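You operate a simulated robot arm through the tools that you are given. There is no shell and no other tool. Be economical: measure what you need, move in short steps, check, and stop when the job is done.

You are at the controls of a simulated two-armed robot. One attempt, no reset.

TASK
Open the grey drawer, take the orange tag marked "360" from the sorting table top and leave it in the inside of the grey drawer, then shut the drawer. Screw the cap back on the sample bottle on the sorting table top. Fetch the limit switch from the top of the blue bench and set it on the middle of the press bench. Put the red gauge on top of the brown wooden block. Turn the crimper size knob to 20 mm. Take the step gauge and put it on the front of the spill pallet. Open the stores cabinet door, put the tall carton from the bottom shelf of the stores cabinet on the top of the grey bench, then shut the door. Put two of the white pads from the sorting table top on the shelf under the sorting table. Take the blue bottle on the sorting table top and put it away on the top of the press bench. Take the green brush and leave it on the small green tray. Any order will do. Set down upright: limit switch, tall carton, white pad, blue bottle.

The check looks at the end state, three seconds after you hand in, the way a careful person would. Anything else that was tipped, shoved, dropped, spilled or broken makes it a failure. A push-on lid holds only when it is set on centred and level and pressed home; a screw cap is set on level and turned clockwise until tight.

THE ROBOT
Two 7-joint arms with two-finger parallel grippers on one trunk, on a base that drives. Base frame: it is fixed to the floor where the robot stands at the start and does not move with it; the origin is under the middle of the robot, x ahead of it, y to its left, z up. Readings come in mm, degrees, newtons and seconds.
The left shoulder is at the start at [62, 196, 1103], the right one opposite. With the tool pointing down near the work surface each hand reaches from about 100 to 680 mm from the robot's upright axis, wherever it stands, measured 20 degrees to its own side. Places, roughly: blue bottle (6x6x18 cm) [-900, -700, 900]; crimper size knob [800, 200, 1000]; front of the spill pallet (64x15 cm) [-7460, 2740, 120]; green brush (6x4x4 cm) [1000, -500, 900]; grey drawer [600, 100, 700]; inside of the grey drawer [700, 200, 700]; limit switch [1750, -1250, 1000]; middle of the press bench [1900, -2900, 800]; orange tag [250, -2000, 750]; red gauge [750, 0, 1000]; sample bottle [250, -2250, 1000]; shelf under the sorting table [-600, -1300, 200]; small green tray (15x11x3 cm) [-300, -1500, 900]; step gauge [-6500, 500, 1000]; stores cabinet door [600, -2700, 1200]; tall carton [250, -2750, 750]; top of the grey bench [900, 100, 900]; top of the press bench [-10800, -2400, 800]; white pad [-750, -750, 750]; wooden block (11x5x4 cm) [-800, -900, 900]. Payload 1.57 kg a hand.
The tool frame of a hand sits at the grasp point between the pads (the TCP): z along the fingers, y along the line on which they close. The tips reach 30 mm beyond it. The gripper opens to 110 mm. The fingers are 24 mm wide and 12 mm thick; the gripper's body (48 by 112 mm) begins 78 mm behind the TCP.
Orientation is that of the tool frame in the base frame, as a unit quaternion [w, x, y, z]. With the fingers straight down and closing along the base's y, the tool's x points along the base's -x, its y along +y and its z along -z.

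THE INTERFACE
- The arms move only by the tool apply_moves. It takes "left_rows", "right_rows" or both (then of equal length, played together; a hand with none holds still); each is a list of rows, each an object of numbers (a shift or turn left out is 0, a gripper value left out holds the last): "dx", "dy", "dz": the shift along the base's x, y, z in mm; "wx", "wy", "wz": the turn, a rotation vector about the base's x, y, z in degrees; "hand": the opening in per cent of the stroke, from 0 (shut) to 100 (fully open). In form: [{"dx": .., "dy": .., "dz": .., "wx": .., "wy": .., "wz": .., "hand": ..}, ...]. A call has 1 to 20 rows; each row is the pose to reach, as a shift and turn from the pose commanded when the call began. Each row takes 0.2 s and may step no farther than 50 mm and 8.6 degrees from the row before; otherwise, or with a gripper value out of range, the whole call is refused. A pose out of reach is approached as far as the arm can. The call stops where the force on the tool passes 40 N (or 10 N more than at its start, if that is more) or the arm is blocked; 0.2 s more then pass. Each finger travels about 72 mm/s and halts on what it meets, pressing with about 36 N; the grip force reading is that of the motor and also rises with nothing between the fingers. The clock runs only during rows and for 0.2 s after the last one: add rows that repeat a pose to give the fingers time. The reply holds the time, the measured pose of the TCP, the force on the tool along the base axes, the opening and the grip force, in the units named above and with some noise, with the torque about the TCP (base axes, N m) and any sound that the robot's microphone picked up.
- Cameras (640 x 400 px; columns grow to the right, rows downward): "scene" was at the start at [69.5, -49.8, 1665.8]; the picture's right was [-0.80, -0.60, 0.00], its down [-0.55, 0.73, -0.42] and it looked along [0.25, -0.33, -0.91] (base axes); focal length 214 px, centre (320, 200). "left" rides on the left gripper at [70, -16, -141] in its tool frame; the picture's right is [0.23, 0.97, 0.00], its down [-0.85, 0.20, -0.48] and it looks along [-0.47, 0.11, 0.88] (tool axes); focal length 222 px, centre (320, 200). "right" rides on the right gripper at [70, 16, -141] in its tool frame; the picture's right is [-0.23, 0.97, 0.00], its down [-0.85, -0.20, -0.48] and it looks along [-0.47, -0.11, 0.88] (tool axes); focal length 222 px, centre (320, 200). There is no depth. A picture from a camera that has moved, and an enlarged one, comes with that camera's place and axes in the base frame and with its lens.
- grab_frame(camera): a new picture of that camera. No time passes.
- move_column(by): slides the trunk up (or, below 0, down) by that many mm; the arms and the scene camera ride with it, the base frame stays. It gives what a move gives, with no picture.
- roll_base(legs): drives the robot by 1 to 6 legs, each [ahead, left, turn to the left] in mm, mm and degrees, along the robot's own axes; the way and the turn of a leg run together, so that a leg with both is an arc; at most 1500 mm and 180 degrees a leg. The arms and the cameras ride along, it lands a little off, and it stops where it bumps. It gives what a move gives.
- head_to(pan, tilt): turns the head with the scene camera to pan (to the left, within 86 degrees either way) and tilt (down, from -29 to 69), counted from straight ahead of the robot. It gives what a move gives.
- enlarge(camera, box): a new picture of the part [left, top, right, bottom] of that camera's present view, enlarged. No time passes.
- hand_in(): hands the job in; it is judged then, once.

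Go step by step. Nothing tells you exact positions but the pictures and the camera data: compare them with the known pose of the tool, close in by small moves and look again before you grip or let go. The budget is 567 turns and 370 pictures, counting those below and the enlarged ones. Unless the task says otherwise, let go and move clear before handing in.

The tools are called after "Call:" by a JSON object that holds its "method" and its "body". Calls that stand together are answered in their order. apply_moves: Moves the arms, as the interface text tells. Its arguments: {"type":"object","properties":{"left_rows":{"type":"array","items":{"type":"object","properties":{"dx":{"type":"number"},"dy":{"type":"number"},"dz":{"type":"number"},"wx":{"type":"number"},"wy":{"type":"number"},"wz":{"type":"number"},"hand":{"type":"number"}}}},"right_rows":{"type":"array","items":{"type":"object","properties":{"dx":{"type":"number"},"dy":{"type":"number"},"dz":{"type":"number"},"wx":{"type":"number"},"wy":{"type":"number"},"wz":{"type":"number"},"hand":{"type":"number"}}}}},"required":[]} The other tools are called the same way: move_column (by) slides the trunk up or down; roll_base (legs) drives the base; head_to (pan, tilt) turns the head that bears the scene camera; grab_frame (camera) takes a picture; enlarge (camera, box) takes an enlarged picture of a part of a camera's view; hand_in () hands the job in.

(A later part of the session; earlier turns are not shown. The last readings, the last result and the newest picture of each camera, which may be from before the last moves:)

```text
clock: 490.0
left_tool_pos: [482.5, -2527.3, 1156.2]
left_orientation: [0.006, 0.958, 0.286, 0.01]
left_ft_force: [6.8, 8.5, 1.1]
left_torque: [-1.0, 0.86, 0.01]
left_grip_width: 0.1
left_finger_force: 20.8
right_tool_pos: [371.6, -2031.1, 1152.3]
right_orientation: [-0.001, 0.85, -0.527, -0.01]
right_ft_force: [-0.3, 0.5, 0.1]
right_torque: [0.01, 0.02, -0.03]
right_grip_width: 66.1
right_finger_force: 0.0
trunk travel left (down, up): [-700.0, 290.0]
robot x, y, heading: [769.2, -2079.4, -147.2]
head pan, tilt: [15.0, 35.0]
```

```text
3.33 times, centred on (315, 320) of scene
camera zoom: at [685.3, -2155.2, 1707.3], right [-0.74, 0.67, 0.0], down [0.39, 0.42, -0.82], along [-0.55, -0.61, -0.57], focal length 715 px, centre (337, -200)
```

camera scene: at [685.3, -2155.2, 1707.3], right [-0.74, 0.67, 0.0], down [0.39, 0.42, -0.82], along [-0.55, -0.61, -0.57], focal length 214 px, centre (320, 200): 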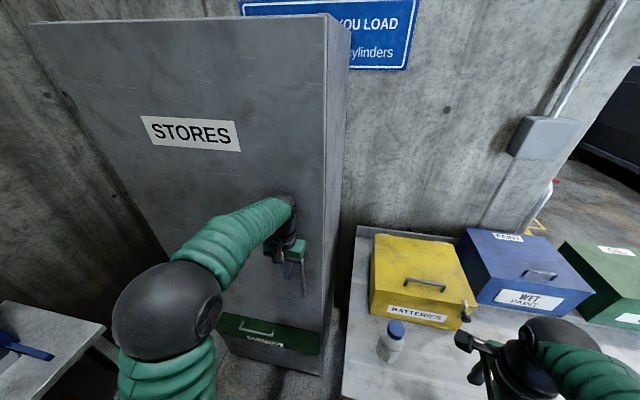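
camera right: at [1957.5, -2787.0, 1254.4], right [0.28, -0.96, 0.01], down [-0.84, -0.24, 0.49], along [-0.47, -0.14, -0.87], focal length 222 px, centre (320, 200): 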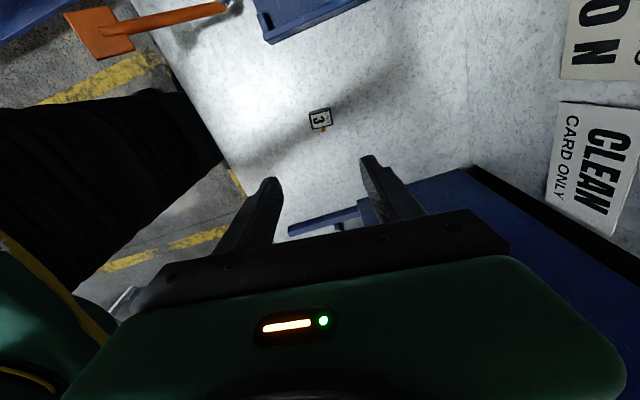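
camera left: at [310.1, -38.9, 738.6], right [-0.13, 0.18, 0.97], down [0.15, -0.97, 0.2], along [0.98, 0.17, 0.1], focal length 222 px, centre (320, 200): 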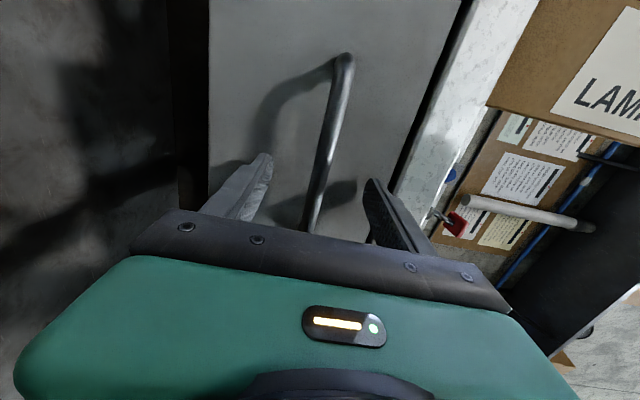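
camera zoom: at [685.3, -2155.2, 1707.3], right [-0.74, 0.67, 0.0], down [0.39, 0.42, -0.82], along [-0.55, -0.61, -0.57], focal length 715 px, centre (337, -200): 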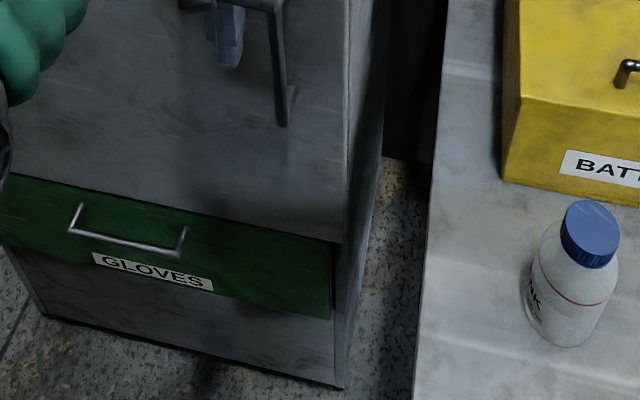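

The door is flush shut. Now for the blue bottle at the far end of the sorting table: retract the left arm, back off and slide right.

Call:
{"method": "apply_moves", "body": {"left_rows": [{"dx": 30, "dy": 25}, {"dx": 55, "dy": 60}, {"dx": 70, "dy": 105}, {"dx": 85, "dy": 145}, {"dx": 100, "dy": 180}]}}

Call:
{"method": "roll_base", "body": {"legs": [[-250, 0, 0], [0, 0, 3], [0, -970, 0], [0, -970, 0], [200, 0, 0]]}}

Call:
{"method": "head_to", "body": {"pan": 0, "tilt": 50}}

Call:
{"method": "grab_frame", "body": {"camera": "scene"}}

```text
clock: 491.2
left_tool_pos: [583.0, -2343.0, 1156.5]
left_orientation: [0.007, 0.958, 0.286, 0.01]
left_ft_force: [-0.1, 0.5, -0.3]
left_torque: [-0.02, -0.03, 0.0]
left_grip_width: 0.0
left_finger_force: 21.4
right_tool_pos: [373.2, -2031.6, 1152.6]
right_orientation: [-0.001, 0.85, -0.527, -0.01]
right_ft_force: [0.1, 0.5, 0.2]
right_torque: [-0.02, 0.0, -0.01]
right_grip_width: 66.2
right_finger_force: 0.2
trunk travel left (down, up): [-700.0, 290.0]
robot x, y, heading: [769.1, -2077.5, -147.4]
head pan, tilt: [15.0, 35.0]
```

```text
clock: 503.9
left_tool_pos: [-491.0, -820.6, 1157.5]
left_orientation: [0.007, 0.94, 0.34, 0.01]
left_ft_force: [-0.4, 1.8, 0.7]
left_torque: [-0.01, 0.02, 0.03]
left_grip_width: 0.0
left_finger_force: 21.4
right_tool_pos: [-734.1, -533.9, 1151.5]
right_orientation: [-0.001, 0.879, -0.476, -0.009]
right_ft_force: [0.6, 0.9, -0.2]
right_torque: [-0.03, 0.0, 0.03]
right_grip_width: 65.9
right_finger_force: 0.1
trunk travel left (down, up): [-700.0, 290.0]
robot x, y, heading: [-337.2, -532.0, -141.0]
head pan, tilt: [15.0, 35.0]
```

```text
clock: 504.7
left_tool_pos: [-492.6, -821.6, 1156.5]
left_orientation: [0.006, 0.94, 0.341, 0.011]
left_ft_force: [0.4, 0.7, -0.6]
left_torque: [-0.02, -0.01, -0.02]
left_grip_width: 0.0
left_finger_force: 21.1
right_tool_pos: [-735.8, -538.7, 1151.2]
right_orientation: [-0.003, 0.879, -0.477, -0.01]
right_ft_force: [-0.5, 0.4, -0.3]
right_torque: [-0.01, -0.02, 0.02]
right_grip_width: 66.0
right_finger_force: 0.0
trunk travel left (down, up): [-700.0, 290.0]
robot x, y, heading: [-337.7, -530.6, -140.5]
head pan, tilt: [0.0, 50.0]
```

```text
117 pictures are left
camera scene: at [-420.5, -603.2, 1685.3], right [-0.63, 0.77, 0.0], down [0.59, 0.49, -0.64], along [-0.5, -0.41, -0.77], focal length 214 px, centre (320, 200)
```

scene: 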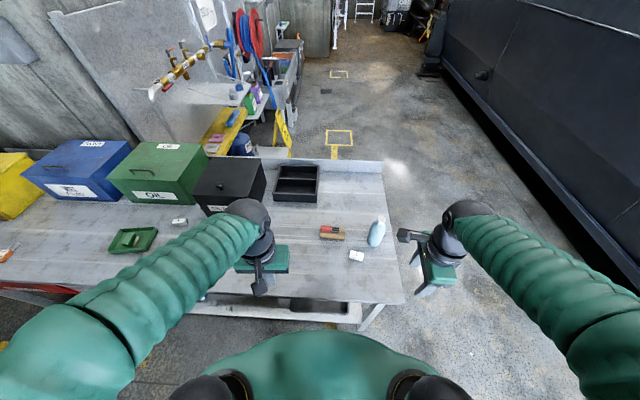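

The bottle stands at about (-914, -707). I'll bring the right hand above it.

Call:
{"method": "apply_moves", "body": {"right_rows": [{"dx": -30, "dy": -28, "hand": 90}, {"dx": -60, "dy": -56, "hand": 90}, {"dx": -90, "dy": -84}, {"dx": -120, "dy": -112}, {"dx": -150, "dy": -140}, {"dx": -178, "dy": -168}]}}

Call:
{"method": "grab_frame", "body": {"camera": "right"}}

```text
clock: 506.1
left_tool_pos: [-493.4, -823.9, 1155.1]
left_orientation: [0.006, 0.941, 0.339, 0.013]
left_ft_force: [0.0, 0.8, -0.3]
left_torque: [0.02, 0.0, 0.02]
left_grip_width: 0.2
left_finger_force: 21.7
right_tool_pos: [-914.3, -710.2, 1150.1]
right_orientation: [-0.003, 0.879, -0.476, -0.01]
right_ft_force: [-1.1, -0.1, 1.0]
right_torque: [0.0, -0.02, -0.01]
right_grip_width: 98.8
right_finger_force: 0.1
trunk travel left (down, up): [-700.0, 290.0]
robot x, y, heading: [-334.8, -536.1, -140.5]
head pan, tilt: [0.0, 50.0]
```

```text
116 pictures are left
camera right: at [-888.9, -779.1, 1289.6], right [-0.94, -0.34, 0.01], down [-0.29, 0.82, 0.5], along [-0.18, 0.46, -0.87], focal length 222 px, centre (320, 200)
```

right: 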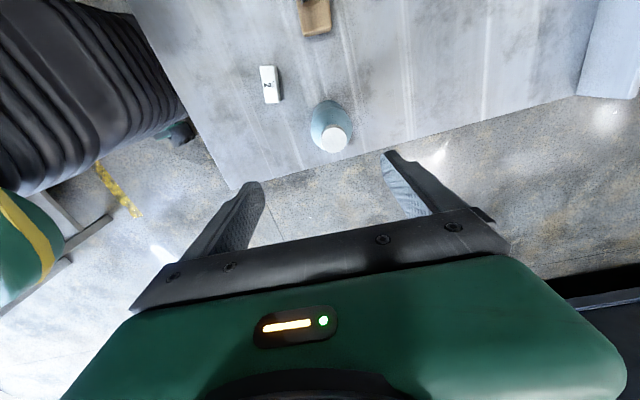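

Call:
{"method": "apply_moves", "body": {"right_rows": [{"dx": -11, "dy": -20}, {"dx": -11, "dy": -20, "dz": -40}, {"dx": -11, "dy": -20, "dz": -80}, {"dx": -11, "dy": -20, "dz": -110}]}}

Call:
{"method": "grab_frame", "body": {"camera": "right"}}

```text
clock: 507.1
left_tool_pos: [-493.8, -824.9, 1155.1]
left_orientation: [0.006, 0.941, 0.34, 0.012]
left_ft_force: [-0.6, -0.2, 0.7]
left_torque: [0.02, 0.0, -0.01]
left_grip_width: 0.0
left_finger_force: 20.7
right_tool_pos: [-921.5, -727.6, 1040.1]
right_orientation: [-0.003, 0.879, -0.477, -0.01]
right_ft_force: [-1.1, 0.2, 0.1]
right_torque: [0.05, -0.03, -0.03]
right_grip_width: 99.1
right_finger_force: 0.2
trunk travel left (down, up): [-700.0, 290.0]
robot x, y, heading: [-333.1, -532.9, -140.5]
head pan, tilt: [0.0, 50.0]
```

```text
115 pictures are left
camera right: at [-896.0, -797.4, 1179.0], right [-0.94, -0.34, 0.01], down [-0.29, 0.82, 0.49], along [-0.18, 0.46, -0.87], focal length 222 px, centre (320, 200)
```

right: 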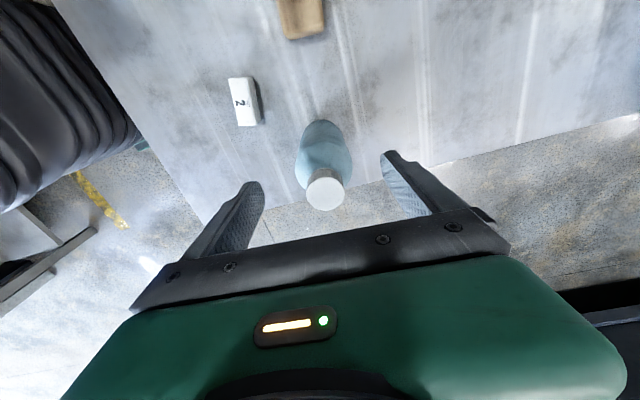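

Call:
{"method": "apply_moves", "body": {"right_rows": [{"dx": -3, "dz": -30}, {"dx": -3, "dz": -60}, {"dx": -3, "dz": -78}, {"dx": -3, "dz": -78, "hand": 75}, {"dx": -3, "dz": -78, "hand": 60}, {"dx": -3, "dz": -78, "hand": 45}, {"dx": -3, "dz": -78, "hand": 40}]}}

Call:
{"method": "grab_frame", "body": {"camera": "right"}}

```text
clock: 508.7
left_tool_pos: [-491.9, -823.4, 1156.7]
left_orientation: [0.006, 0.94, 0.341, 0.012]
left_ft_force: [-0.3, 0.1, 0.6]
left_torque: [0.01, -0.02, -0.02]
left_grip_width: 0.1
left_finger_force: 21.1
right_tool_pos: [-925.8, -726.7, 962.2]
right_orientation: [-0.002, 0.879, -0.476, -0.009]
right_ft_force: [1.4, 0.0, 0.5]
right_torque: [0.03, -0.03, 0.02]
right_grip_width: 57.9
right_finger_force: 36.4
trunk travel left (down, up): [-700.0, 290.0]
robot x, y, heading: [-338.1, -532.0, -140.7]
head pan, tilt: [0.0, 50.0]
```

```text
114 pictures are left
camera right: at [-900.2, -795.7, 1101.2], right [-0.94, -0.34, 0.01], down [-0.29, 0.82, 0.49], along [-0.18, 0.46, -0.87], focal length 222 px, centre (320, 200)
```

right: 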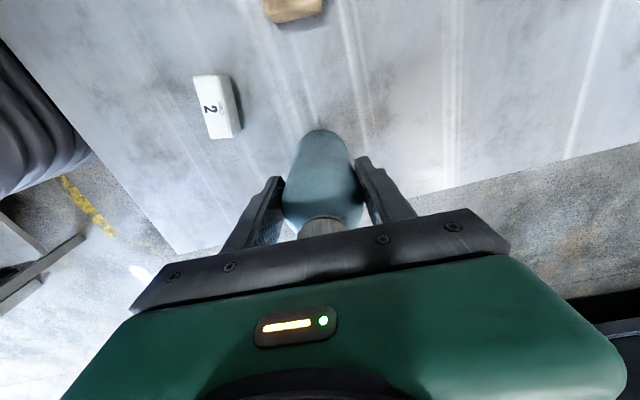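

Bottle gripped. I'll lift it, clear the table end, and drive down the aisle beside the tank.

Call:
{"method": "apply_moves", "body": {"right_rows": [{"dz": 40}, {"dz": 85}, {"dz": 130}, {"dz": 175}, {"dz": 200}, {"dz": 200, "dx": 35, "dy": 28}, {"dz": 200, "dx": 70, "dy": 57}, {"dz": 200, "dx": 105, "dy": 86}, {"dz": 200, "dx": 140, "dy": 115}]}}

Call:
{"method": "roll_base", "body": {"legs": [[-250, 0, 0], [0, -700, 0], [1200, 0, 0]]}}

Call:
{"method": "head_to", "body": {"pan": 0, "tilt": 10}}

Call:
{"method": "grab_frame", "body": {"camera": "scene"}}

```text
clock: 510.7
left_tool_pos: [-491.1, -820.5, 1156.9]
left_orientation: [0.006, 0.94, 0.341, 0.011]
left_ft_force: [0.9, 0.3, 0.2]
left_torque: [-0.05, -0.03, 0.02]
left_grip_width: 0.0
left_finger_force: 20.9
right_tool_pos: [-784.8, -606.1, 1160.8]
right_orientation: [-0.001, 0.879, -0.476, -0.011]
right_ft_force: [1.5, 0.9, -1.1]
right_torque: [-0.03, 0.01, 0.03]
right_grip_width: 57.8
right_finger_force: 36.6
trunk travel left (down, up): [-700.0, 290.0]
robot x, y, heading: [-333.5, -534.1, -140.7]
head pan, tilt: [0.0, 50.0]
```

```text
clock: 521.6
left_tool_pos: [-1697.2, -866.9, 1155.6]
left_orientation: [0.006, 0.944, 0.33, 0.011]
left_ft_force: [-0.9, 0.4, -0.5]
left_torque: [-0.03, 0.0, 0.0]
left_grip_width: 0.1
left_finger_force: 21.6
right_tool_pos: [-1986.9, -645.2, 1159.8]
right_orientation: [-0.002, 0.875, -0.484, -0.01]
right_ft_force: [-0.2, -0.4, 0.3]
right_torque: [-0.04, 0.0, -0.01]
right_grip_width: 57.8
right_finger_force: 36.0
trunk travel left (down, up): [-700.0, 290.0]
robot x, y, heading: [-1533.9, -583.1, -141.9]
head pan, tilt: [0.0, 50.0]
```

```text
clock: 522.7
left_tool_pos: [-1697.3, -867.2, 1156.4]
left_orientation: [0.007, 0.944, 0.33, 0.011]
left_ft_force: [0.3, 0.1, -0.2]
left_torque: [0.01, 0.01, -0.01]
left_grip_width: 0.0
left_finger_force: 21.5
right_tool_pos: [-1985.6, -646.9, 1159.2]
right_orientation: [-0.003, 0.875, -0.485, -0.01]
right_ft_force: [0.6, 0.3, -0.3]
right_torque: [0.02, 0.04, -0.01]
right_grip_width: 57.9
right_finger_force: 36.8
trunk travel left (down, up): [-700.0, 290.0]
robot x, y, heading: [-1536.1, -580.6, -141.5]
head pan, tilt: [0.0, 10.0]
```

```text
113 pictures are left
camera scene: at [-1632.8, -658.9, 1747.1], right [-0.62, 0.79, 0.0], down [0.14, 0.11, -0.98], along [-0.77, -0.61, -0.18], focal length 214 px, centre (320, 200)
```

scene: 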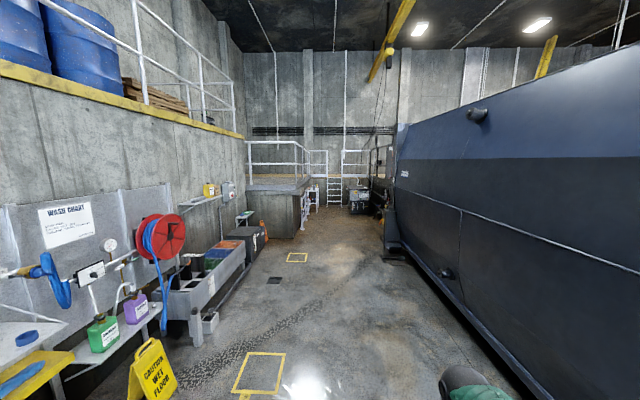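

The aisle is clear. Driving about 4.3 m along it, then looking to the right past the tank.

Call:
{"method": "roll_base", "body": {"legs": [[1450, 0, 0], [1450, 0, 0], [1450, 0, 0]]}}

Call:
{"method": "head_to", "body": {"pan": -45, "tilt": 10}}

Call:
{"method": "grab_frame", "body": {"camera": "scene"}}

```text
clock: 543.7
left_tool_pos: [-5183.1, -3530.3, 1156.6]
left_orientation: [0.006, 0.95, 0.312, 0.011]
left_ft_force: [0.2, 0.0, 0.4]
left_torque: [0.0, 0.0, 0.01]
left_grip_width: 0.0
left_finger_force: 21.7
right_tool_pos: [-5463.3, -3297.3, 1159.9]
right_orientation: [-0.002, 0.865, -0.501, -0.01]
right_ft_force: [0.5, -0.7, -0.2]
right_torque: [-0.02, -0.01, 0.0]
right_grip_width: 57.9
right_finger_force: 36.6
trunk travel left (down, up): [-700.0, 290.0]
robot x, y, heading: [-5009.1, -3248.8, -144.1]
head pan, tilt: [0.0, 10.0]
```

```text
clock: 544.8
left_tool_pos: [-5183.4, -3529.3, 1155.9]
left_orientation: [0.007, 0.95, 0.312, 0.011]
left_ft_force: [0.1, 0.4, -0.3]
left_torque: [0.0, 0.0, 0.01]
left_grip_width: 0.0
left_finger_force: 21.0
right_tool_pos: [-5462.4, -3298.4, 1160.3]
right_orientation: [-0.002, 0.865, -0.502, -0.01]
right_ft_force: [-1.3, -0.7, -0.3]
right_torque: [-0.03, 0.0, -0.01]
right_grip_width: 57.4
right_finger_force: 35.9
trunk travel left (down, up): [-700.0, 290.0]
robot x, y, heading: [-5008.3, -3250.2, -144.1]
head pan, tilt: [-45.0, 10.0]
```

```text
112 pictures are left
camera scene: at [-5126.6, -3254.9, 1747.2], right [0.16, 0.99, 0.0], down [0.17, -0.03, -0.98], along [-0.97, 0.15, -0.17], focal length 214 px, centre (320, 200)
```

scene: 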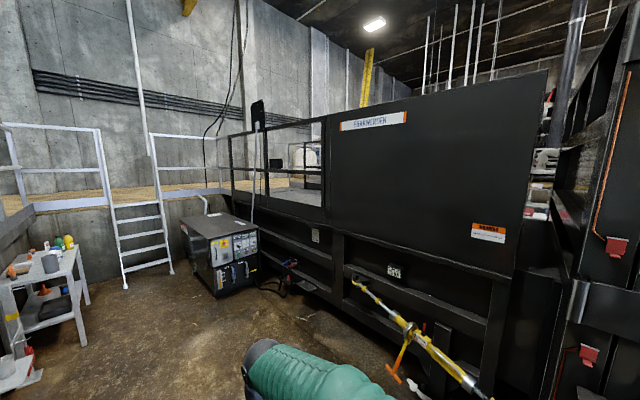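

A big machine closes this end off, so I need the route on the tank's other side. Turning back toward the start and north past the tank's near end.

Call:
{"method": "roll_base", "body": {"legs": [[0, 0, 180], [1450, 0, 0], [1450, 0, 0], [1450, 0, 0], [0, 0, 34]]}}

Call:
{"method": "head_to", "body": {"pan": 20, "tilt": 15}}

Call:
{"method": "grab_frame", "body": {"camera": "scene"}}

```text
clock: 574.5
left_tool_pos: [-1607.3, -258.3, 1156.3]
left_orientation: [-0.013, -0.579, 0.815, 0.002]
left_ft_force: [0.4, 0.0, -0.1]
left_torque: [0.02, 0.02, -0.03]
left_grip_width: 0.0
left_finger_force: 21.3
right_tool_pos: [-1244.0, -290.7, 1159.6]
right_orientation: [0.01, 0.224, 0.974, 0.0]
right_ft_force: [0.5, 0.1, -0.3]
right_torque: [0.02, 0.03, -0.03]
right_grip_width: 57.9
right_finger_force: 35.8
trunk travel left (down, up): [-700.0, 290.0]
robot x, y, heading: [-1592.2, -585.9, 70.3]
head pan, tilt: [-45.0, 10.0]
```

```text
clock: 575.9
left_tool_pos: [-1607.4, -256.8, 1156.1]
left_orientation: [-0.013, -0.579, 0.815, 0.003]
left_ft_force: [0.2, 0.4, -0.3]
left_torque: [-0.04, 0.0, -0.01]
left_grip_width: 0.0
left_finger_force: 21.6
right_tool_pos: [-1243.7, -290.9, 1159.0]
right_orientation: [0.01, 0.224, 0.975, 0.0]
right_ft_force: [-0.3, -0.4, -0.6]
right_torque: [0.01, 0.0, -0.01]
right_grip_width: 57.8
right_finger_force: 36.5
trunk travel left (down, up): [-700.0, 290.0]
robot x, y, heading: [-1589.8, -590.3, 70.3]
head pan, tilt: [20.0, 15.0]
```

```text
111 pictures are left
camera scene: at [-1581.4, -462.3, 1739.0], right [1.0, 0.01, 0.0], down [0.0, -0.26, -0.97], along [-0.01, 0.97, -0.26], focal length 214 px, centre (320, 200)
```

scene: 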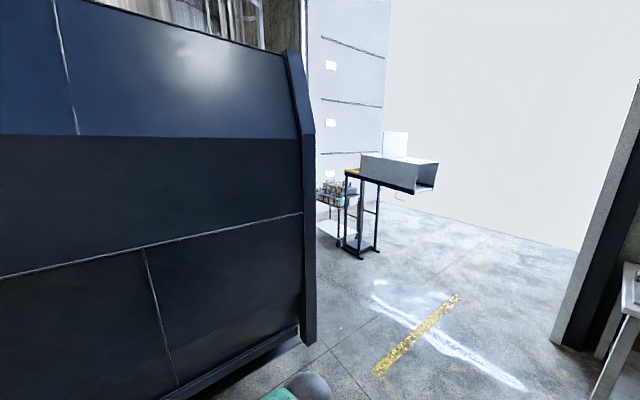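

Call:
{"method": "roll_base", "body": {"legs": [[0, -200, 0], [1300, -150, 0], [900, 0, 0], [0, 0, 40]]}}

Call:
{"method": "head_to", "body": {"pan": 30, "tilt": 10}}

Call:
{"method": "grab_frame", "body": {"camera": "scene"}}

```text
clock: 578.0
left_tool_pos: [-1404.6, -362.5, 1164.8]
left_orientation: [-0.016, -0.544, 0.839, 0.017]
left_ft_force: [-1.0, -0.1, -0.1]
left_torque: [-0.03, -0.07, -0.04]
left_grip_width: 0.1
left_finger_force: 21.1
right_tool_pos: [-1045.6, -426.2, 1157.2]
right_orientation: [-0.004, 0.266, 0.964, 0.007]
right_ft_force: [-1.1, 0.2, -0.4]
right_torque: [0.03, -0.06, -0.01]
right_grip_width: 57.9
right_finger_force: 36.2
trunk travel left (down, up): [-700.0, 290.0]
robot x, y, heading: [-1447.2, -668.6, 65.4]
head pan, tilt: [20.0, 15.0]
stopped in leg 2: the robot was blocked; the commanded pose is now the measured one
```

```text
clock: 578.7
left_tool_pos: [-1403.6, -358.6, 1162.5]
left_orientation: [-0.018, -0.544, 0.839, 0.017]
left_ft_force: [-0.6, 0.2, 0.7]
left_torque: [0.0, 0.01, -0.01]
left_grip_width: 0.0
left_finger_force: 21.4
right_tool_pos: [-1044.9, -422.0, 1157.1]
right_orientation: [-0.004, 0.265, 0.964, 0.004]
right_ft_force: [-0.4, 0.0, -0.5]
right_torque: [0.02, 0.03, 0.01]
right_grip_width: 57.8
right_finger_force: 36.1
trunk travel left (down, up): [-700.0, 290.0]
robot x, y, heading: [-1444.9, -666.0, 65.5]
head pan, tilt: [30.0, 10.0]
```

```text
110 pictures are left
camera scene: at [-1448.3, -544.6, 1747.0], right [0.99, 0.1, 0.0], down [0.02, -0.17, -0.98], along [-0.1, 0.98, -0.18], focal length 214 px, centre (320, 200)
```

scene: 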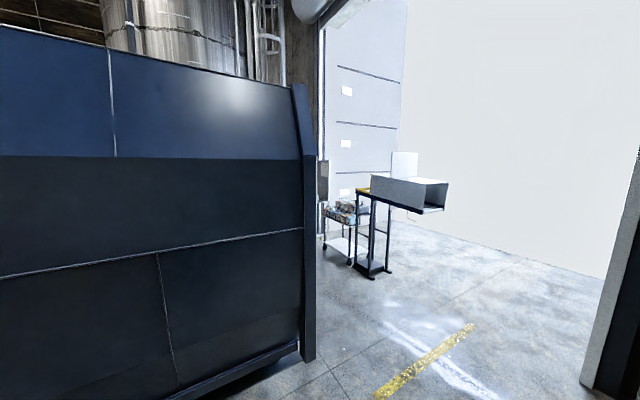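

I bumped near the sorting table's back corner; I'll step left away from it and go forward.

Call:
{"method": "roll_base", "body": {"legs": [[0, 130, 0], [1300, 0, 0], [1000, 0, 0], [0, 0, 60]]}}

Call:
{"method": "head_to", "body": {"pan": 20, "tilt": 10}}

Call:
{"method": "grab_frame", "body": {"camera": "scene"}}

```text
clock: 592.4
left_tool_pos: [-811.9, 1638.6, 1162.2]
left_orientation: [0.024, 0.819, -0.573, -0.009]
left_ft_force: [0.0, -0.1, 0.1]
left_torque: [-0.01, 0.0, 0.02]
left_grip_width: 0.0
left_finger_force: 21.9
right_tool_pos: [-504.1, 1843.5, 1155.2]
right_orientation: [-0.003, -0.107, 0.994, -0.001]
right_ft_force: [-1.1, 0.7, -0.1]
right_torque: [-0.03, -0.04, 0.01]
right_grip_width: 57.7
right_finger_force: 35.6
trunk travel left (down, up): [-700.0, 290.0]
robot x, y, heading: [-625.9, 1385.4, 109.8]
head pan, tilt: [30.0, 10.0]
stopped in leg 4: the force on the tool passed its limit at 74 N (the readings are from after the stop); the commanded pose is now the measured one
```

```text
clock: 593.1
left_tool_pos: [-811.1, 1637.9, 1163.2]
left_orientation: [0.024, 0.819, -0.573, -0.008]
left_ft_force: [0.4, 0.6, 1.1]
left_torque: [0.0, -0.02, -0.03]
left_grip_width: 0.2
left_finger_force: 21.5
right_tool_pos: [-503.9, 1841.7, 1155.5]
right_orientation: [-0.003, -0.107, 0.994, -0.001]
right_ft_force: [-0.1, 1.9, -0.8]
right_torque: [-0.17, 0.16, -0.07]
right_grip_width: 57.6
right_finger_force: 36.2
trunk travel left (down, up): [-700.0, 290.0]
robot x, y, heading: [-631.4, 1387.5, 109.8]
head pan, tilt: [20.0, 10.0]
```

```text
109 pictures are left
camera scene: at [-696.7, 1487.2, 1747.2], right [0.77, 0.64, 0.0], down [0.11, -0.13, -0.98], along [-0.63, 0.76, -0.17], focal length 214 px, centre (320, 200)
```

scene: 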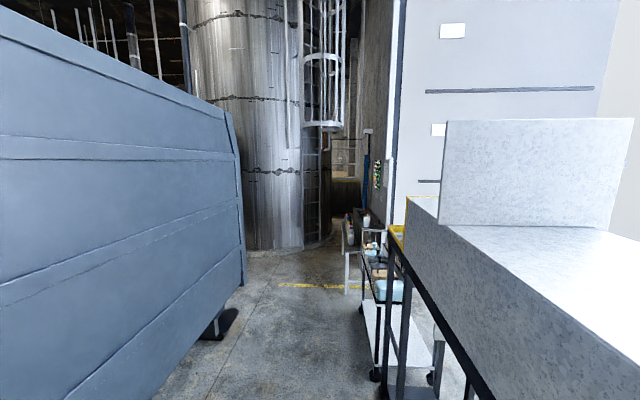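

My right hand touched the hopper stand while turning. I'll back away, face the gap between tank and carts (heading ~130°) and proceed carefully.

Call:
{"method": "roll_base", "body": {"legs": [[-260, 0, 0]]}}

Call:
{"method": "roll_base", "body": {"legs": [[0, 0, 20]]}}

Call:
{"method": "head_to", "body": {"pan": -25, "tilt": 20}}

Call:
{"method": "grab_frame", "body": {"camera": "scene"}}

Call:
{"method": "grab_frame", "body": {"camera": "right"}}

```text
clock: 594.9
left_tool_pos: [-730.2, 1408.2, 1160.8]
left_orientation: [0.025, 0.819, -0.573, -0.007]
left_ft_force: [-0.1, -0.2, -0.6]
left_torque: [0.0, 0.01, -0.02]
left_grip_width: 0.2
left_finger_force: 21.1
right_tool_pos: [-419.7, 1613.0, 1154.2]
right_orientation: [-0.002, -0.106, 0.994, 0.0]
right_ft_force: [-0.1, -0.2, -0.1]
right_torque: [-0.05, 0.0, -0.02]
right_grip_width: 57.8
right_finger_force: 35.7
trunk travel left (down, up): [-700.0, 290.0]
robot x, y, heading: [-546.4, 1157.0, 109.7]
head pan, tilt: [20.0, 10.0]
```

```text
clock: 596.4
left_tool_pos: [-804.2, 1325.2, 1162.2]
left_orientation: [0.025, 0.908, -0.419, -0.005]
left_ft_force: [-0.2, 0.0, 0.8]
left_torque: [-0.03, 0.01, 0.02]
left_grip_width: 0.1
left_finger_force: 21.6
right_tool_pos: [-584.0, 1625.1, 1156.4]
right_orientation: [-0.003, -0.281, 0.96, 0.0]
right_ft_force: [-0.8, 0.6, -0.6]
right_torque: [-0.03, 0.01, -0.02]
right_grip_width: 57.8
right_finger_force: 36.0
trunk travel left (down, up): [-700.0, 290.0]
robot x, y, heading: [-545.8, 1155.7, 130.3]
head pan, tilt: [20.0, 10.0]
```

```text
clock: 597.6
left_tool_pos: [-805.0, 1325.4, 1161.8]
left_orientation: [0.025, 0.908, -0.419, -0.005]
left_ft_force: [-0.5, -0.1, 0.2]
left_torque: [0.02, 0.04, 0.0]
left_grip_width: 0.1
left_finger_force: 21.4
right_tool_pos: [-586.1, 1623.0, 1155.3]
right_orientation: [-0.002, -0.281, 0.96, 0.0]
right_ft_force: [1.3, -0.3, -0.2]
right_torque: [-0.02, 0.0, -0.01]
right_grip_width: 57.5
right_finger_force: 36.2
trunk travel left (down, up): [-700.0, 290.0]
robot x, y, heading: [-546.1, 1154.0, 130.0]
head pan, tilt: [-25.0, 20.0]
```

```text
108 pictures are left
camera scene: at [-588.3, 1268.5, 1730.9], right [0.96, 0.26, 0.0], down [0.09, -0.33, -0.94], along [-0.25, 0.91, -0.34], focal length 214 px, centre (320, 200)
```

scene: 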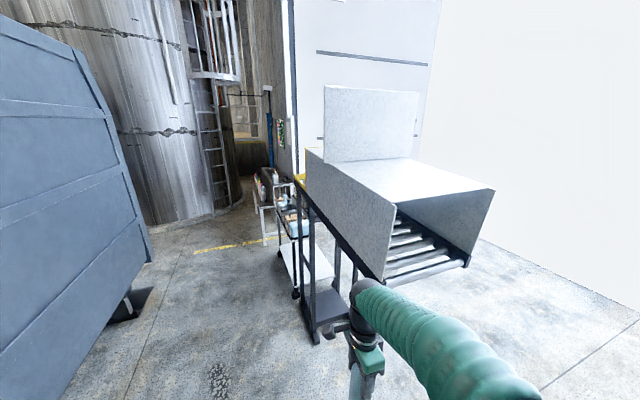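

```text
107 pictures are left
camera right: at [-653.8, 1601.4, 1296.2], right [-0.33, 0.94, 0.0], down [0.83, 0.29, 0.47], along [0.45, 0.16, -0.88], focal length 222 px, centre (320, 200)
```

right: 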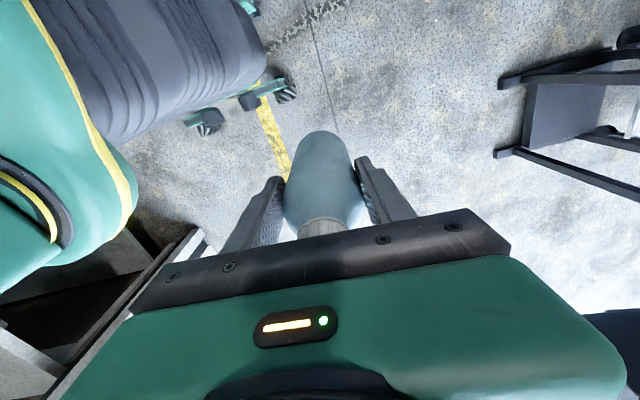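

The bottle is fine and the chute still stands. Driving along the gap.

Call:
{"method": "roll_base", "body": {"legs": [[1400, 0, 0]]}}

Call:
{"method": "head_to", "body": {"pan": 15, "tilt": 12}}

Call:
{"method": "grab_frame", "body": {"camera": "scene"}}

```text
clock: 604.6
left_tool_pos: [-1689.5, 2426.8, 1163.2]
left_orientation: [0.025, 0.901, -0.434, -0.004]
left_ft_force: [0.9, -0.1, 0.5]
left_torque: [-0.01, -0.01, 0.0]
left_grip_width: 0.0
left_finger_force: 21.6
right_tool_pos: [-1461.0, 2717.7, 1156.3]
right_orientation: [-0.002, -0.265, 0.964, 0.0]
right_ft_force: [-0.9, -0.1, -0.5]
right_torque: [0.01, -0.01, 0.02]
right_grip_width: 57.6
right_finger_force: 35.9
trunk travel left (down, up): [-700.0, 290.0]
robot x, y, heading: [-1436.9, 2245.4, 128.3]
head pan, tilt: [-25.0, 20.0]
```

```text
clock: 605.7
left_tool_pos: [-1690.6, 2427.5, 1162.9]
left_orientation: [0.025, 0.901, -0.434, -0.005]
left_ft_force: [0.4, 0.3, -0.8]
left_torque: [0.01, -0.01, -0.02]
left_grip_width: 0.2
left_finger_force: 21.5
right_tool_pos: [-1460.6, 2718.2, 1155.2]
right_orientation: [-0.003, -0.264, 0.964, -0.001]
right_ft_force: [0.1, 0.2, -1.3]
right_torque: [-0.02, -0.01, 0.02]
right_grip_width: 57.5
right_finger_force: 36.0
trunk travel left (down, up): [-700.0, 290.0]
robot x, y, heading: [-1438.5, 2243.5, 128.4]
head pan, tilt: [15.0, 12.0]
```

```text
106 pictures are left
camera scene: at [-1528.9, 2328.1, 1743.9], right [0.6, 0.8, 0.0], down [0.17, -0.13, -0.98], along [-0.78, 0.59, -0.21], focal length 214 px, centre (320, 200)
```

scene: 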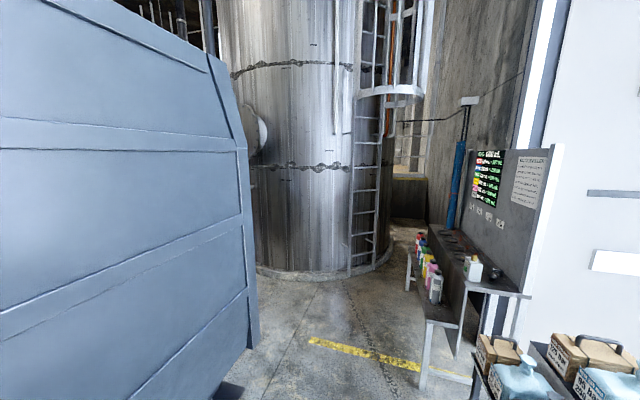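

Call:
{"method": "roll_base", "body": {"legs": [[0, 0, 8], [1400, 0, 0], [500, 0, 0], [0, 0, 50]]}}

Call:
{"method": "head_to", "body": {"pan": 20, "tilt": 15}}

Call:
{"method": "grab_frame", "body": {"camera": "scene"}}

```text
clock: 618.1
left_tool_pos: [-3089.8, 3492.3, 1162.8]
left_orientation: [0.024, 0.999, 0.044, 0.008]
left_ft_force: [-0.2, 0.1, -1.2]
left_torque: [0.01, -0.01, -0.01]
left_grip_width: 0.0
left_finger_force: 21.1
right_tool_pos: [-3207.4, 3843.9, 1155.0]
right_orientation: [-0.002, -0.69, 0.724, -0.002]
right_ft_force: [0.0, 0.0, 0.0]
right_torque: [-0.03, -0.04, 0.0]
right_grip_width: 57.5
right_finger_force: 35.7
trunk travel left (down, up): [-700.0, 290.0]
robot x, y, heading: [-2800.1, 3602.5, -175.2]
head pan, tilt: [15.0, 12.0]
```

```text
clock: 618.8
left_tool_pos: [-3090.3, 3491.6, 1162.8]
left_orientation: [0.024, 0.999, 0.044, 0.008]
left_ft_force: [0.3, 0.1, -0.6]
left_torque: [0.02, -0.01, -0.03]
left_grip_width: 0.0
left_finger_force: 21.4
right_tool_pos: [-3207.1, 3843.1, 1155.9]
right_orientation: [-0.002, -0.689, 0.725, -0.002]
right_ft_force: [0.4, 0.0, -0.7]
right_torque: [0.03, -0.01, 0.0]
right_grip_width: 57.5
right_finger_force: 35.4
trunk travel left (down, up): [-700.0, 290.0]
robot x, y, heading: [-2804.1, 3608.2, -175.4]
head pan, tilt: [20.0, 15.0]
```

```text
105 pictures are left
camera scene: at [-2916.1, 3562.9, 1739.1], right [-0.42, 0.91, 0.0], down [0.24, 0.11, -0.97], along [-0.88, -0.4, -0.26], focal length 214 px, centre (320, 200)
```

scene: 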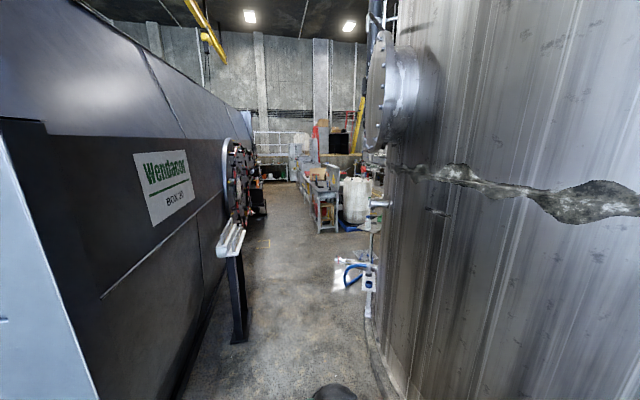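

There's an alley between tank and silo (about 1.1 m wide). I'll go through it centred at heading -151°.

Call:
{"method": "roll_base", "body": {"legs": [[0, 0, 24.4], [900, 0, 0]]}}

Call:
{"method": "head_to", "body": {"pan": 0, "tilt": 15}}

Call:
{"method": "grab_frame", "body": {"camera": "scene"}}

```text
clock: 624.8
left_tool_pos: [-3793.5, 2935.6, 1163.4]
left_orientation: [0.022, 0.964, 0.264, 0.012]
left_ft_force: [0.0, 0.2, 0.2]
left_torque: [-0.01, 0.01, 0.03]
left_grip_width: 0.1
left_finger_force: 20.8
right_tool_pos: [-4051.2, 3202.9, 1155.4]
right_orientation: [0.002, 0.832, -0.554, 0.001]
right_ft_force: [0.2, 0.6, -0.9]
right_torque: [-0.01, -0.01, -0.03]
right_grip_width: 57.6
right_finger_force: 36.4
trunk travel left (down, up): [-700.0, 290.0]
robot x, y, heading: [-3581.6, 3166.0, -149.7]
head pan, tilt: [20.0, 15.0]
```

```text
clock: 625.6
left_tool_pos: [-3794.8, 2935.0, 1163.2]
left_orientation: [0.022, 0.964, 0.263, 0.013]
left_ft_force: [0.7, 0.3, 1.3]
left_torque: [-0.02, 0.0, 0.0]
left_grip_width: 0.0
left_finger_force: 20.9
right_tool_pos: [-4051.4, 3202.4, 1155.3]
right_orientation: [0.0, 0.832, -0.555, 0.002]
right_ft_force: [-0.8, 0.0, 0.3]
right_torque: [-0.01, -0.02, 0.02]
right_grip_width: 57.5
right_finger_force: 35.2
trunk travel left (down, up): [-700.0, 290.0]
robot x, y, heading: [-3581.7, 3163.1, -150.0]
head pan, tilt: [0.0, 15.0]
```

```text
104 pictures are left
camera scene: at [-3688.6, 3099.3, 1739.0], right [-0.51, 0.86, 0.0], down [0.23, 0.13, -0.97], along [-0.83, -0.49, -0.26], focal length 214 px, centre (320, 200)
```

scene: 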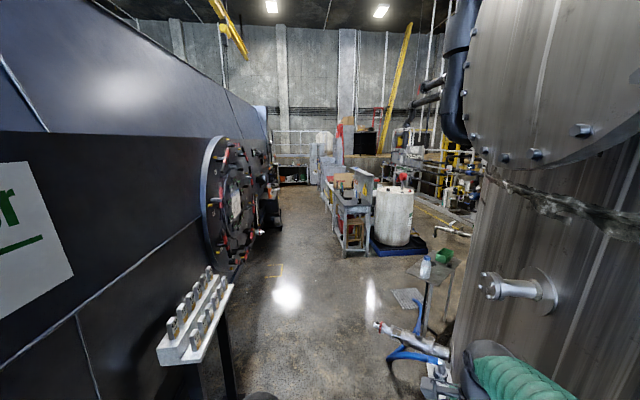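

Call:
{"method": "roll_base", "body": {"legs": [[0, 80, 0], [1450, 0, 0]]}}

Call:
{"method": "grab_frame", "body": {"camera": "scene"}}

```text
clock: 633.6
left_tool_pos: [-5036.4, 2110.3, 1163.6]
left_orientation: [0.022, 0.963, 0.267, 0.014]
left_ft_force: [-0.1, -0.6, -0.4]
left_torque: [-0.01, 0.02, 0.01]
left_grip_width: 0.0
left_finger_force: 21.5
right_tool_pos: [-5295.2, 2375.3, 1154.9]
right_orientation: [0.002, 0.835, -0.551, 0.002]
right_ft_force: [-0.1, -0.1, -0.2]
right_torque: [-0.02, -0.02, 0.0]
right_grip_width: 57.4
right_finger_force: 36.3
trunk travel left (down, up): [-700.0, 290.0]
robot x, y, heading: [-4824.2, 2337.5, -149.3]
head pan, tilt: [0.0, 15.0]
```

```text
103 pictures are left
camera scene: at [-4931.4, 2274.2, 1739.1], right [-0.51, 0.86, 0.0], down [0.22, 0.13, -0.97], along [-0.83, -0.49, -0.26], focal length 214 px, centre (320, 200)
```

scene: 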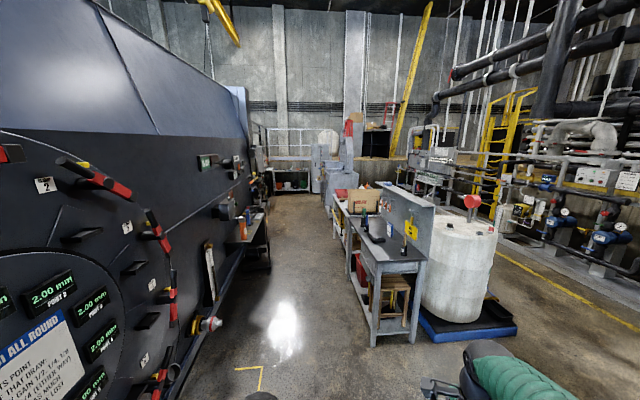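

Through. The drum stands on the blue spill pallet to the right, and a small bench on the left by the tank should hold the step gauge. Approaching that bench.

Call:
{"method": "roll_base", "body": {"legs": [[0, 0, 7], [1300, 0, 0]]}}

Call:
{"method": "head_to", "body": {"pan": 25, "tilt": 25}}

Call:
{"method": "grab_frame", "body": {"camera": "scene"}}

```text
clock: 640.8
left_tool_pos: [-6060.2, 1303.0, 1162.1]
left_orientation: [0.022, 0.949, 0.313, 0.015]
left_ft_force: [-0.1, -0.5, -0.1]
left_torque: [-0.03, -0.04, 0.02]
left_grip_width: 0.0
left_finger_force: 21.3
right_tool_pos: [-6343.0, 1541.6, 1154.7]
right_orientation: [0.002, 0.86, -0.51, 0.003]
right_ft_force: [-0.5, 0.5, -1.6]
right_torque: [0.01, 0.0, 0.0]
right_grip_width: 57.5
right_finger_force: 36.4
trunk travel left (down, up): [-700.0, 290.0]
robot x, y, heading: [-5872.5, 1551.4, -144.0]
head pan, tilt: [0.0, 15.0]
```

```text
clock: 641.7
left_tool_pos: [-6061.8, 1301.0, 1162.9]
left_orientation: [0.021, 0.949, 0.314, 0.015]
left_ft_force: [0.0, -0.8, 0.0]
left_torque: [0.0, 0.05, -0.04]
left_grip_width: 0.0
left_finger_force: 21.1
right_tool_pos: [-6345.0, 1540.8, 1154.8]
right_orientation: [0.001, 0.86, -0.511, 0.003]
right_ft_force: [0.6, -0.4, -1.5]
right_torque: [0.01, 0.0, 0.03]
right_grip_width: 57.7
right_finger_force: 36.2
trunk travel left (down, up): [-700.0, 290.0]
robot x, y, heading: [-5865.0, 1547.8, -143.9]
head pan, tilt: [25.0, 25.0]
```

```text
102 pictures are left
camera scene: at [-5941.9, 1449.9, 1722.8], right [-0.88, 0.48, 0.0], down [0.2, 0.37, -0.91], along [-0.44, -0.79, -0.42], focal length 214 px, centre (320, 200)
```

scene: 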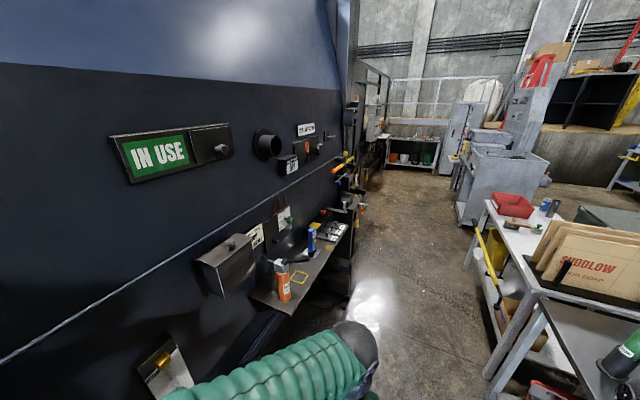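

Call:
{"method": "enlarge", "body": {"camera": "scene", "box": [240, 170, 400, 310]}}

```text
2.86 times, centred on (320, 240) of scene
camera zoom: at [-5941.9, 1449.9, 1722.8], right [-0.88, 0.48, 0.0], down [0.2, 0.37, -0.91], along [-0.44, -0.79, -0.42], focal length 613 px, centre (320, 86)
```

zoom: 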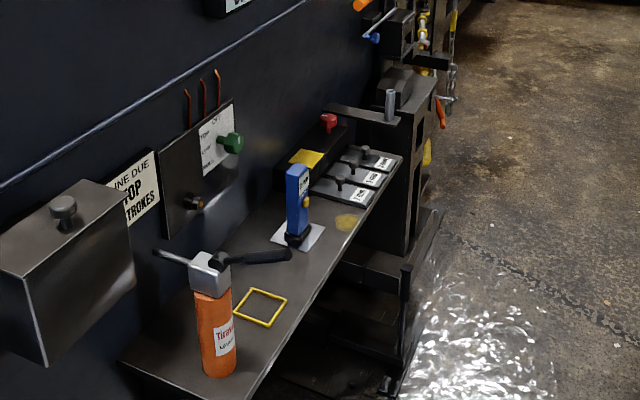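

Call:
{"method": "roll_base", "body": {"legs": [[1060, 0, 0], [0, 0, 97]]}}

Call:
{"method": "head_to", "body": {"pan": 0, "tilt": 45}}

Call:
{"method": "grab_frame", "body": {"camera": "scene"}}

```text
clock: 651.1
left_tool_pos: [-6435.5, 785.1, 1162.9]
left_orientation: [0.003, 0.389, 0.921, 0.026]
left_ft_force: [0.0, 0.2, -0.6]
left_torque: [0.0, 0.03, 0.0]
left_grip_width: 0.0
left_finger_force: 20.9
right_tool_pos: [-6634.9, 471.7, 1155.0]
right_orientation: [-0.002, 0.95, 0.313, 0.002]
right_ft_force: [-0.1, -0.5, -0.4]
right_torque: [0.0, -0.02, -0.01]
right_grip_width: 57.6
right_finger_force: 36.4
trunk travel left (down, up): [-700.0, 290.0]
robot x, y, heading: [-6705.1, 939.0, -46.0]
head pan, tilt: [25.0, 25.0]
```

```text
clock: 652.0
left_tool_pos: [-6435.2, 783.8, 1162.9]
left_orientation: [0.003, 0.39, 0.921, 0.026]
left_ft_force: [0.2, -0.1, -0.7]
left_torque: [-0.01, -0.05, -0.01]
left_grip_width: 0.0
left_finger_force: 21.6
right_tool_pos: [-6632.7, 473.0, 1156.8]
right_orientation: [-0.001, 0.95, 0.311, 0.002]
right_ft_force: [0.3, 0.6, 0.2]
right_torque: [0.0, 0.02, 0.0]
right_grip_width: 57.5
right_finger_force: 35.7
trunk travel left (down, up): [-700.0, 290.0]
robot x, y, heading: [-6706.5, 940.0, -46.0]
head pan, tilt: [0.0, 45.0]
```

```text
100 pictures are left
camera scene: at [-6627.2, 856.8, 1692.3], right [-0.72, -0.69, 0.0], down [-0.49, 0.51, -0.71], along [0.49, -0.51, -0.71], focal length 214 px, centre (320, 200)
```

scene: 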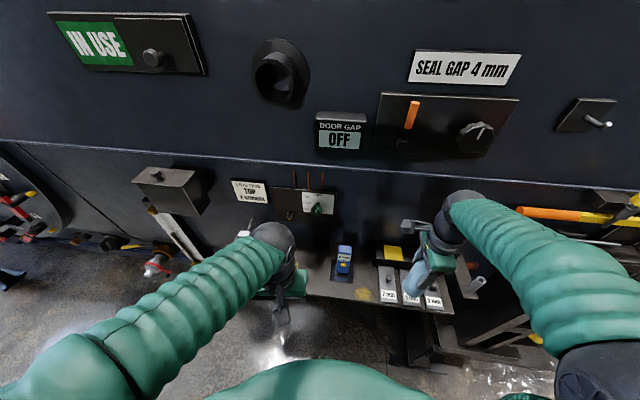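

Call:
{"method": "enlarge", "body": {"camera": "scene", "box": [300, 220, 480, 330]}}

```text
3.56 times, centred on (390, 275) of scene
camera zoom: at [-6627.2, 856.8, 1692.3], right [-0.72, -0.69, 0.0], down [-0.49, 0.51, -0.71], along [0.49, -0.51, -0.71], focal length 763 px, centre (71, -67)
```

zoom: 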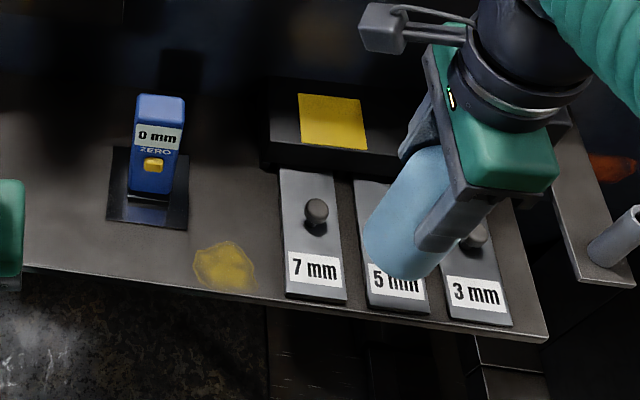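

The blue digital device (display "0 mm / ZERO") is the step gauge; the flat plates are fixed shims. I'll pull the bottle hand back and up, shift the base right, and take it with the left hand.

Call:
{"method": "apply_moves", "body": {"right_rows": [{"dx": -25, "dy": 26, "dz": 20}, {"dx": -50, "dy": 52, "dz": 40}, {"dx": -80, "dy": 83, "dz": 60}], "left_rows": [{"hand": 80}, {"hand": 80}, {"hand": 80}]}}

Call:
{"method": "roll_base", "body": {"legs": [[0, -170, 0]]}}

Call:
{"method": "apply_moves", "body": {"left_rows": [{"dx": 15, "dy": -40}, {"dx": 30, "dy": -80}, {"dx": 45, "dy": -120}, {"dx": 60, "dy": -155}, {"dx": 65, "dy": -165}]}}

Call:
{"method": "grab_frame", "body": {"camera": "left"}}

Call:
{"method": "grab_frame", "body": {"camera": "scene"}}

```text
clock: 652.8
left_tool_pos: [-6435.1, 785.7, 1162.2]
left_orientation: [0.004, 0.389, 0.921, 0.026]
left_ft_force: [0.1, 0.0, -0.2]
left_torque: [-0.03, 0.0, 0.04]
left_grip_width: 87.8
left_finger_force: 0.0
right_tool_pos: [-6697.4, 538.7, 1206.3]
right_orientation: [-0.001, 0.95, 0.313, 0.002]
right_ft_force: [0.6, 0.4, -1.4]
right_torque: [0.01, 0.01, -0.02]
right_grip_width: 57.7
right_finger_force: 36.6
right hand out of reach, approached as far as the arm can: row 3
trunk travel left (down, up): [-700.0, 290.0]
robot x, y, heading: [-6705.8, 941.0, -46.0]
head pan, tilt: [0.0, 45.0]
```

```text
clock: 654.3
left_tool_pos: [-6553.6, 670.8, 1161.1]
left_orientation: [0.002, 0.39, 0.921, 0.021]
left_ft_force: [0.1, -0.9, 0.1]
left_torque: [0.02, 0.02, 0.03]
left_grip_width: 88.0
left_finger_force: 0.1
right_tool_pos: [-6817.2, 425.4, 1208.6]
right_orientation: [0.0, 0.95, 0.311, -0.001]
right_ft_force: [-0.3, 0.1, -0.7]
right_torque: [0.01, 0.0, 0.01]
right_grip_width: 57.8
right_finger_force: 35.9
trunk travel left (down, up): [-700.0, 290.0]
robot x, y, heading: [-6827.2, 820.4, -46.2]
head pan, tilt: [0.0, 45.0]
```

```text
clock: 655.5
left_tool_pos: [-6498.5, 493.4, 1162.5]
left_orientation: [0.004, 0.391, 0.92, 0.028]
left_ft_force: [-0.6, 0.6, -0.3]
left_torque: [0.0, -0.03, -0.01]
left_grip_width: 87.8
left_finger_force: 0.0
right_tool_pos: [-6828.3, 413.8, 1204.4]
right_orientation: [-0.003, 0.951, 0.311, 0.005]
right_ft_force: [0.4, -0.7, -1.2]
right_torque: [0.04, -0.01, 0.01]
right_grip_width: 57.4
right_finger_force: 36.3
trunk travel left (down, up): [-700.0, 290.0]
robot x, y, heading: [-6832.3, 822.2, -46.0]
head pan, tilt: [0.0, 45.0]
```

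```text
98 pictures are left
camera left: at [-6564.0, 524.9, 1304.3], right [0.54, 0.84, 0.06], down [0.72, -0.5, 0.48], along [0.43, -0.22, -0.88], focal length 222 px, centre (320, 200)
```

left: 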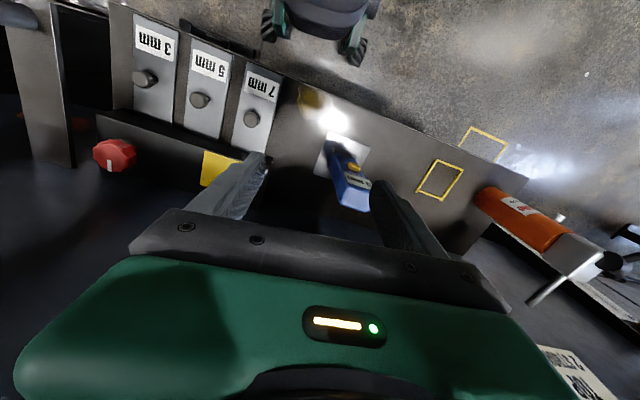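

```text
97 pictures are left
camera scene: at [-6757.3, 729.7, 1692.1], right [-0.72, -0.69, -0.01], down [-0.49, 0.51, -0.71], along [0.49, -0.51, -0.71], focal length 214 px, centre (320, 200)
```

scene: 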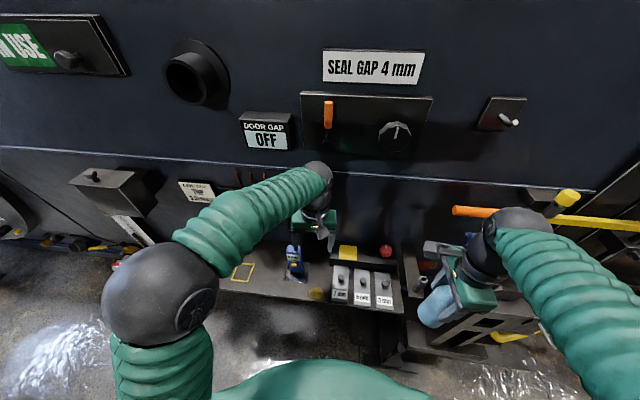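

Call:
{"method": "apply_moves", "body": {"left_rows": [{"wx": -2.75, "wy": 1.66, "dx": 30, "dy": 2}, {"wx": -2.75, "wy": 1.66, "dx": 60, "dy": 4}, {"wx": -2.75, "wy": 1.66, "dx": 88, "dy": 7}, {"wx": -2.75, "wy": 1.66, "dx": 88, "dy": 7, "dz": -35}]}}

Call:
{"method": "grab_frame", "body": {"camera": "left"}}

Call:
{"method": "enlarge", "body": {"camera": "scene", "box": [240, 200, 400, 320]}}

```text
clock: 656.5
left_tool_pos: [-6408.7, 503.0, 1129.4]
left_orientation: [-0.001, 0.39, 0.921, -0.001]
left_ft_force: [-0.2, -1.0, -0.4]
left_torque: [-0.01, 0.03, -0.05]
left_grip_width: 88.0
left_finger_force: 0.1
right_tool_pos: [-6825.7, 416.9, 1205.6]
right_orientation: [-0.002, 0.951, 0.311, 0.003]
right_ft_force: [0.3, 0.7, -1.2]
right_torque: [0.03, 0.04, 0.01]
right_grip_width: 57.7
right_finger_force: 36.6
trunk travel left (down, up): [-700.0, 290.0]
robot x, y, heading: [-6831.2, 819.8, -46.3]
head pan, tilt: [0.0, 45.0]
```

```text
96 pictures are left
camera left: at [-6468.5, 541.8, 1271.0], right [0.54, 0.84, 0.0], down [0.74, -0.47, 0.48], along [0.4, -0.26, -0.88], focal length 222 px, centre (320, 200)
```

left: 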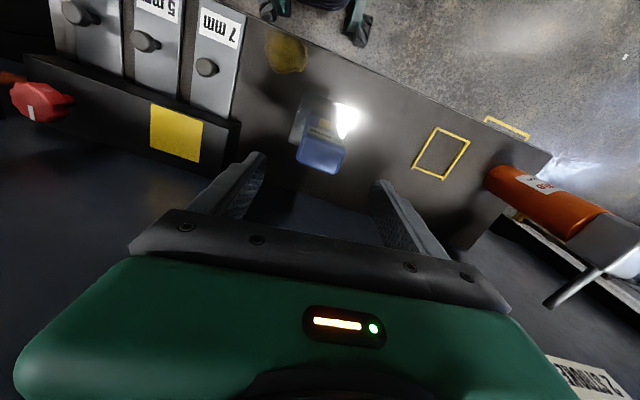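

```text
3.33 times, centred on (320, 260) of scene
camera zoom: at [-6751.5, 735.4, 1692.2], right [-0.72, -0.69, 0.0], down [-0.49, 0.51, -0.71], along [0.49, -0.51, -0.71], focal length 715 px, centre (320, 0)
```

zoom: 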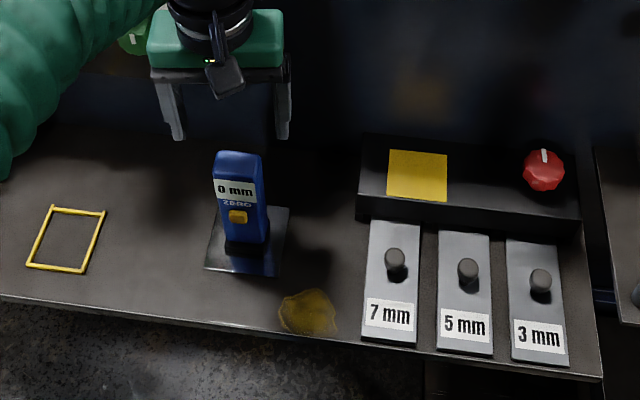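

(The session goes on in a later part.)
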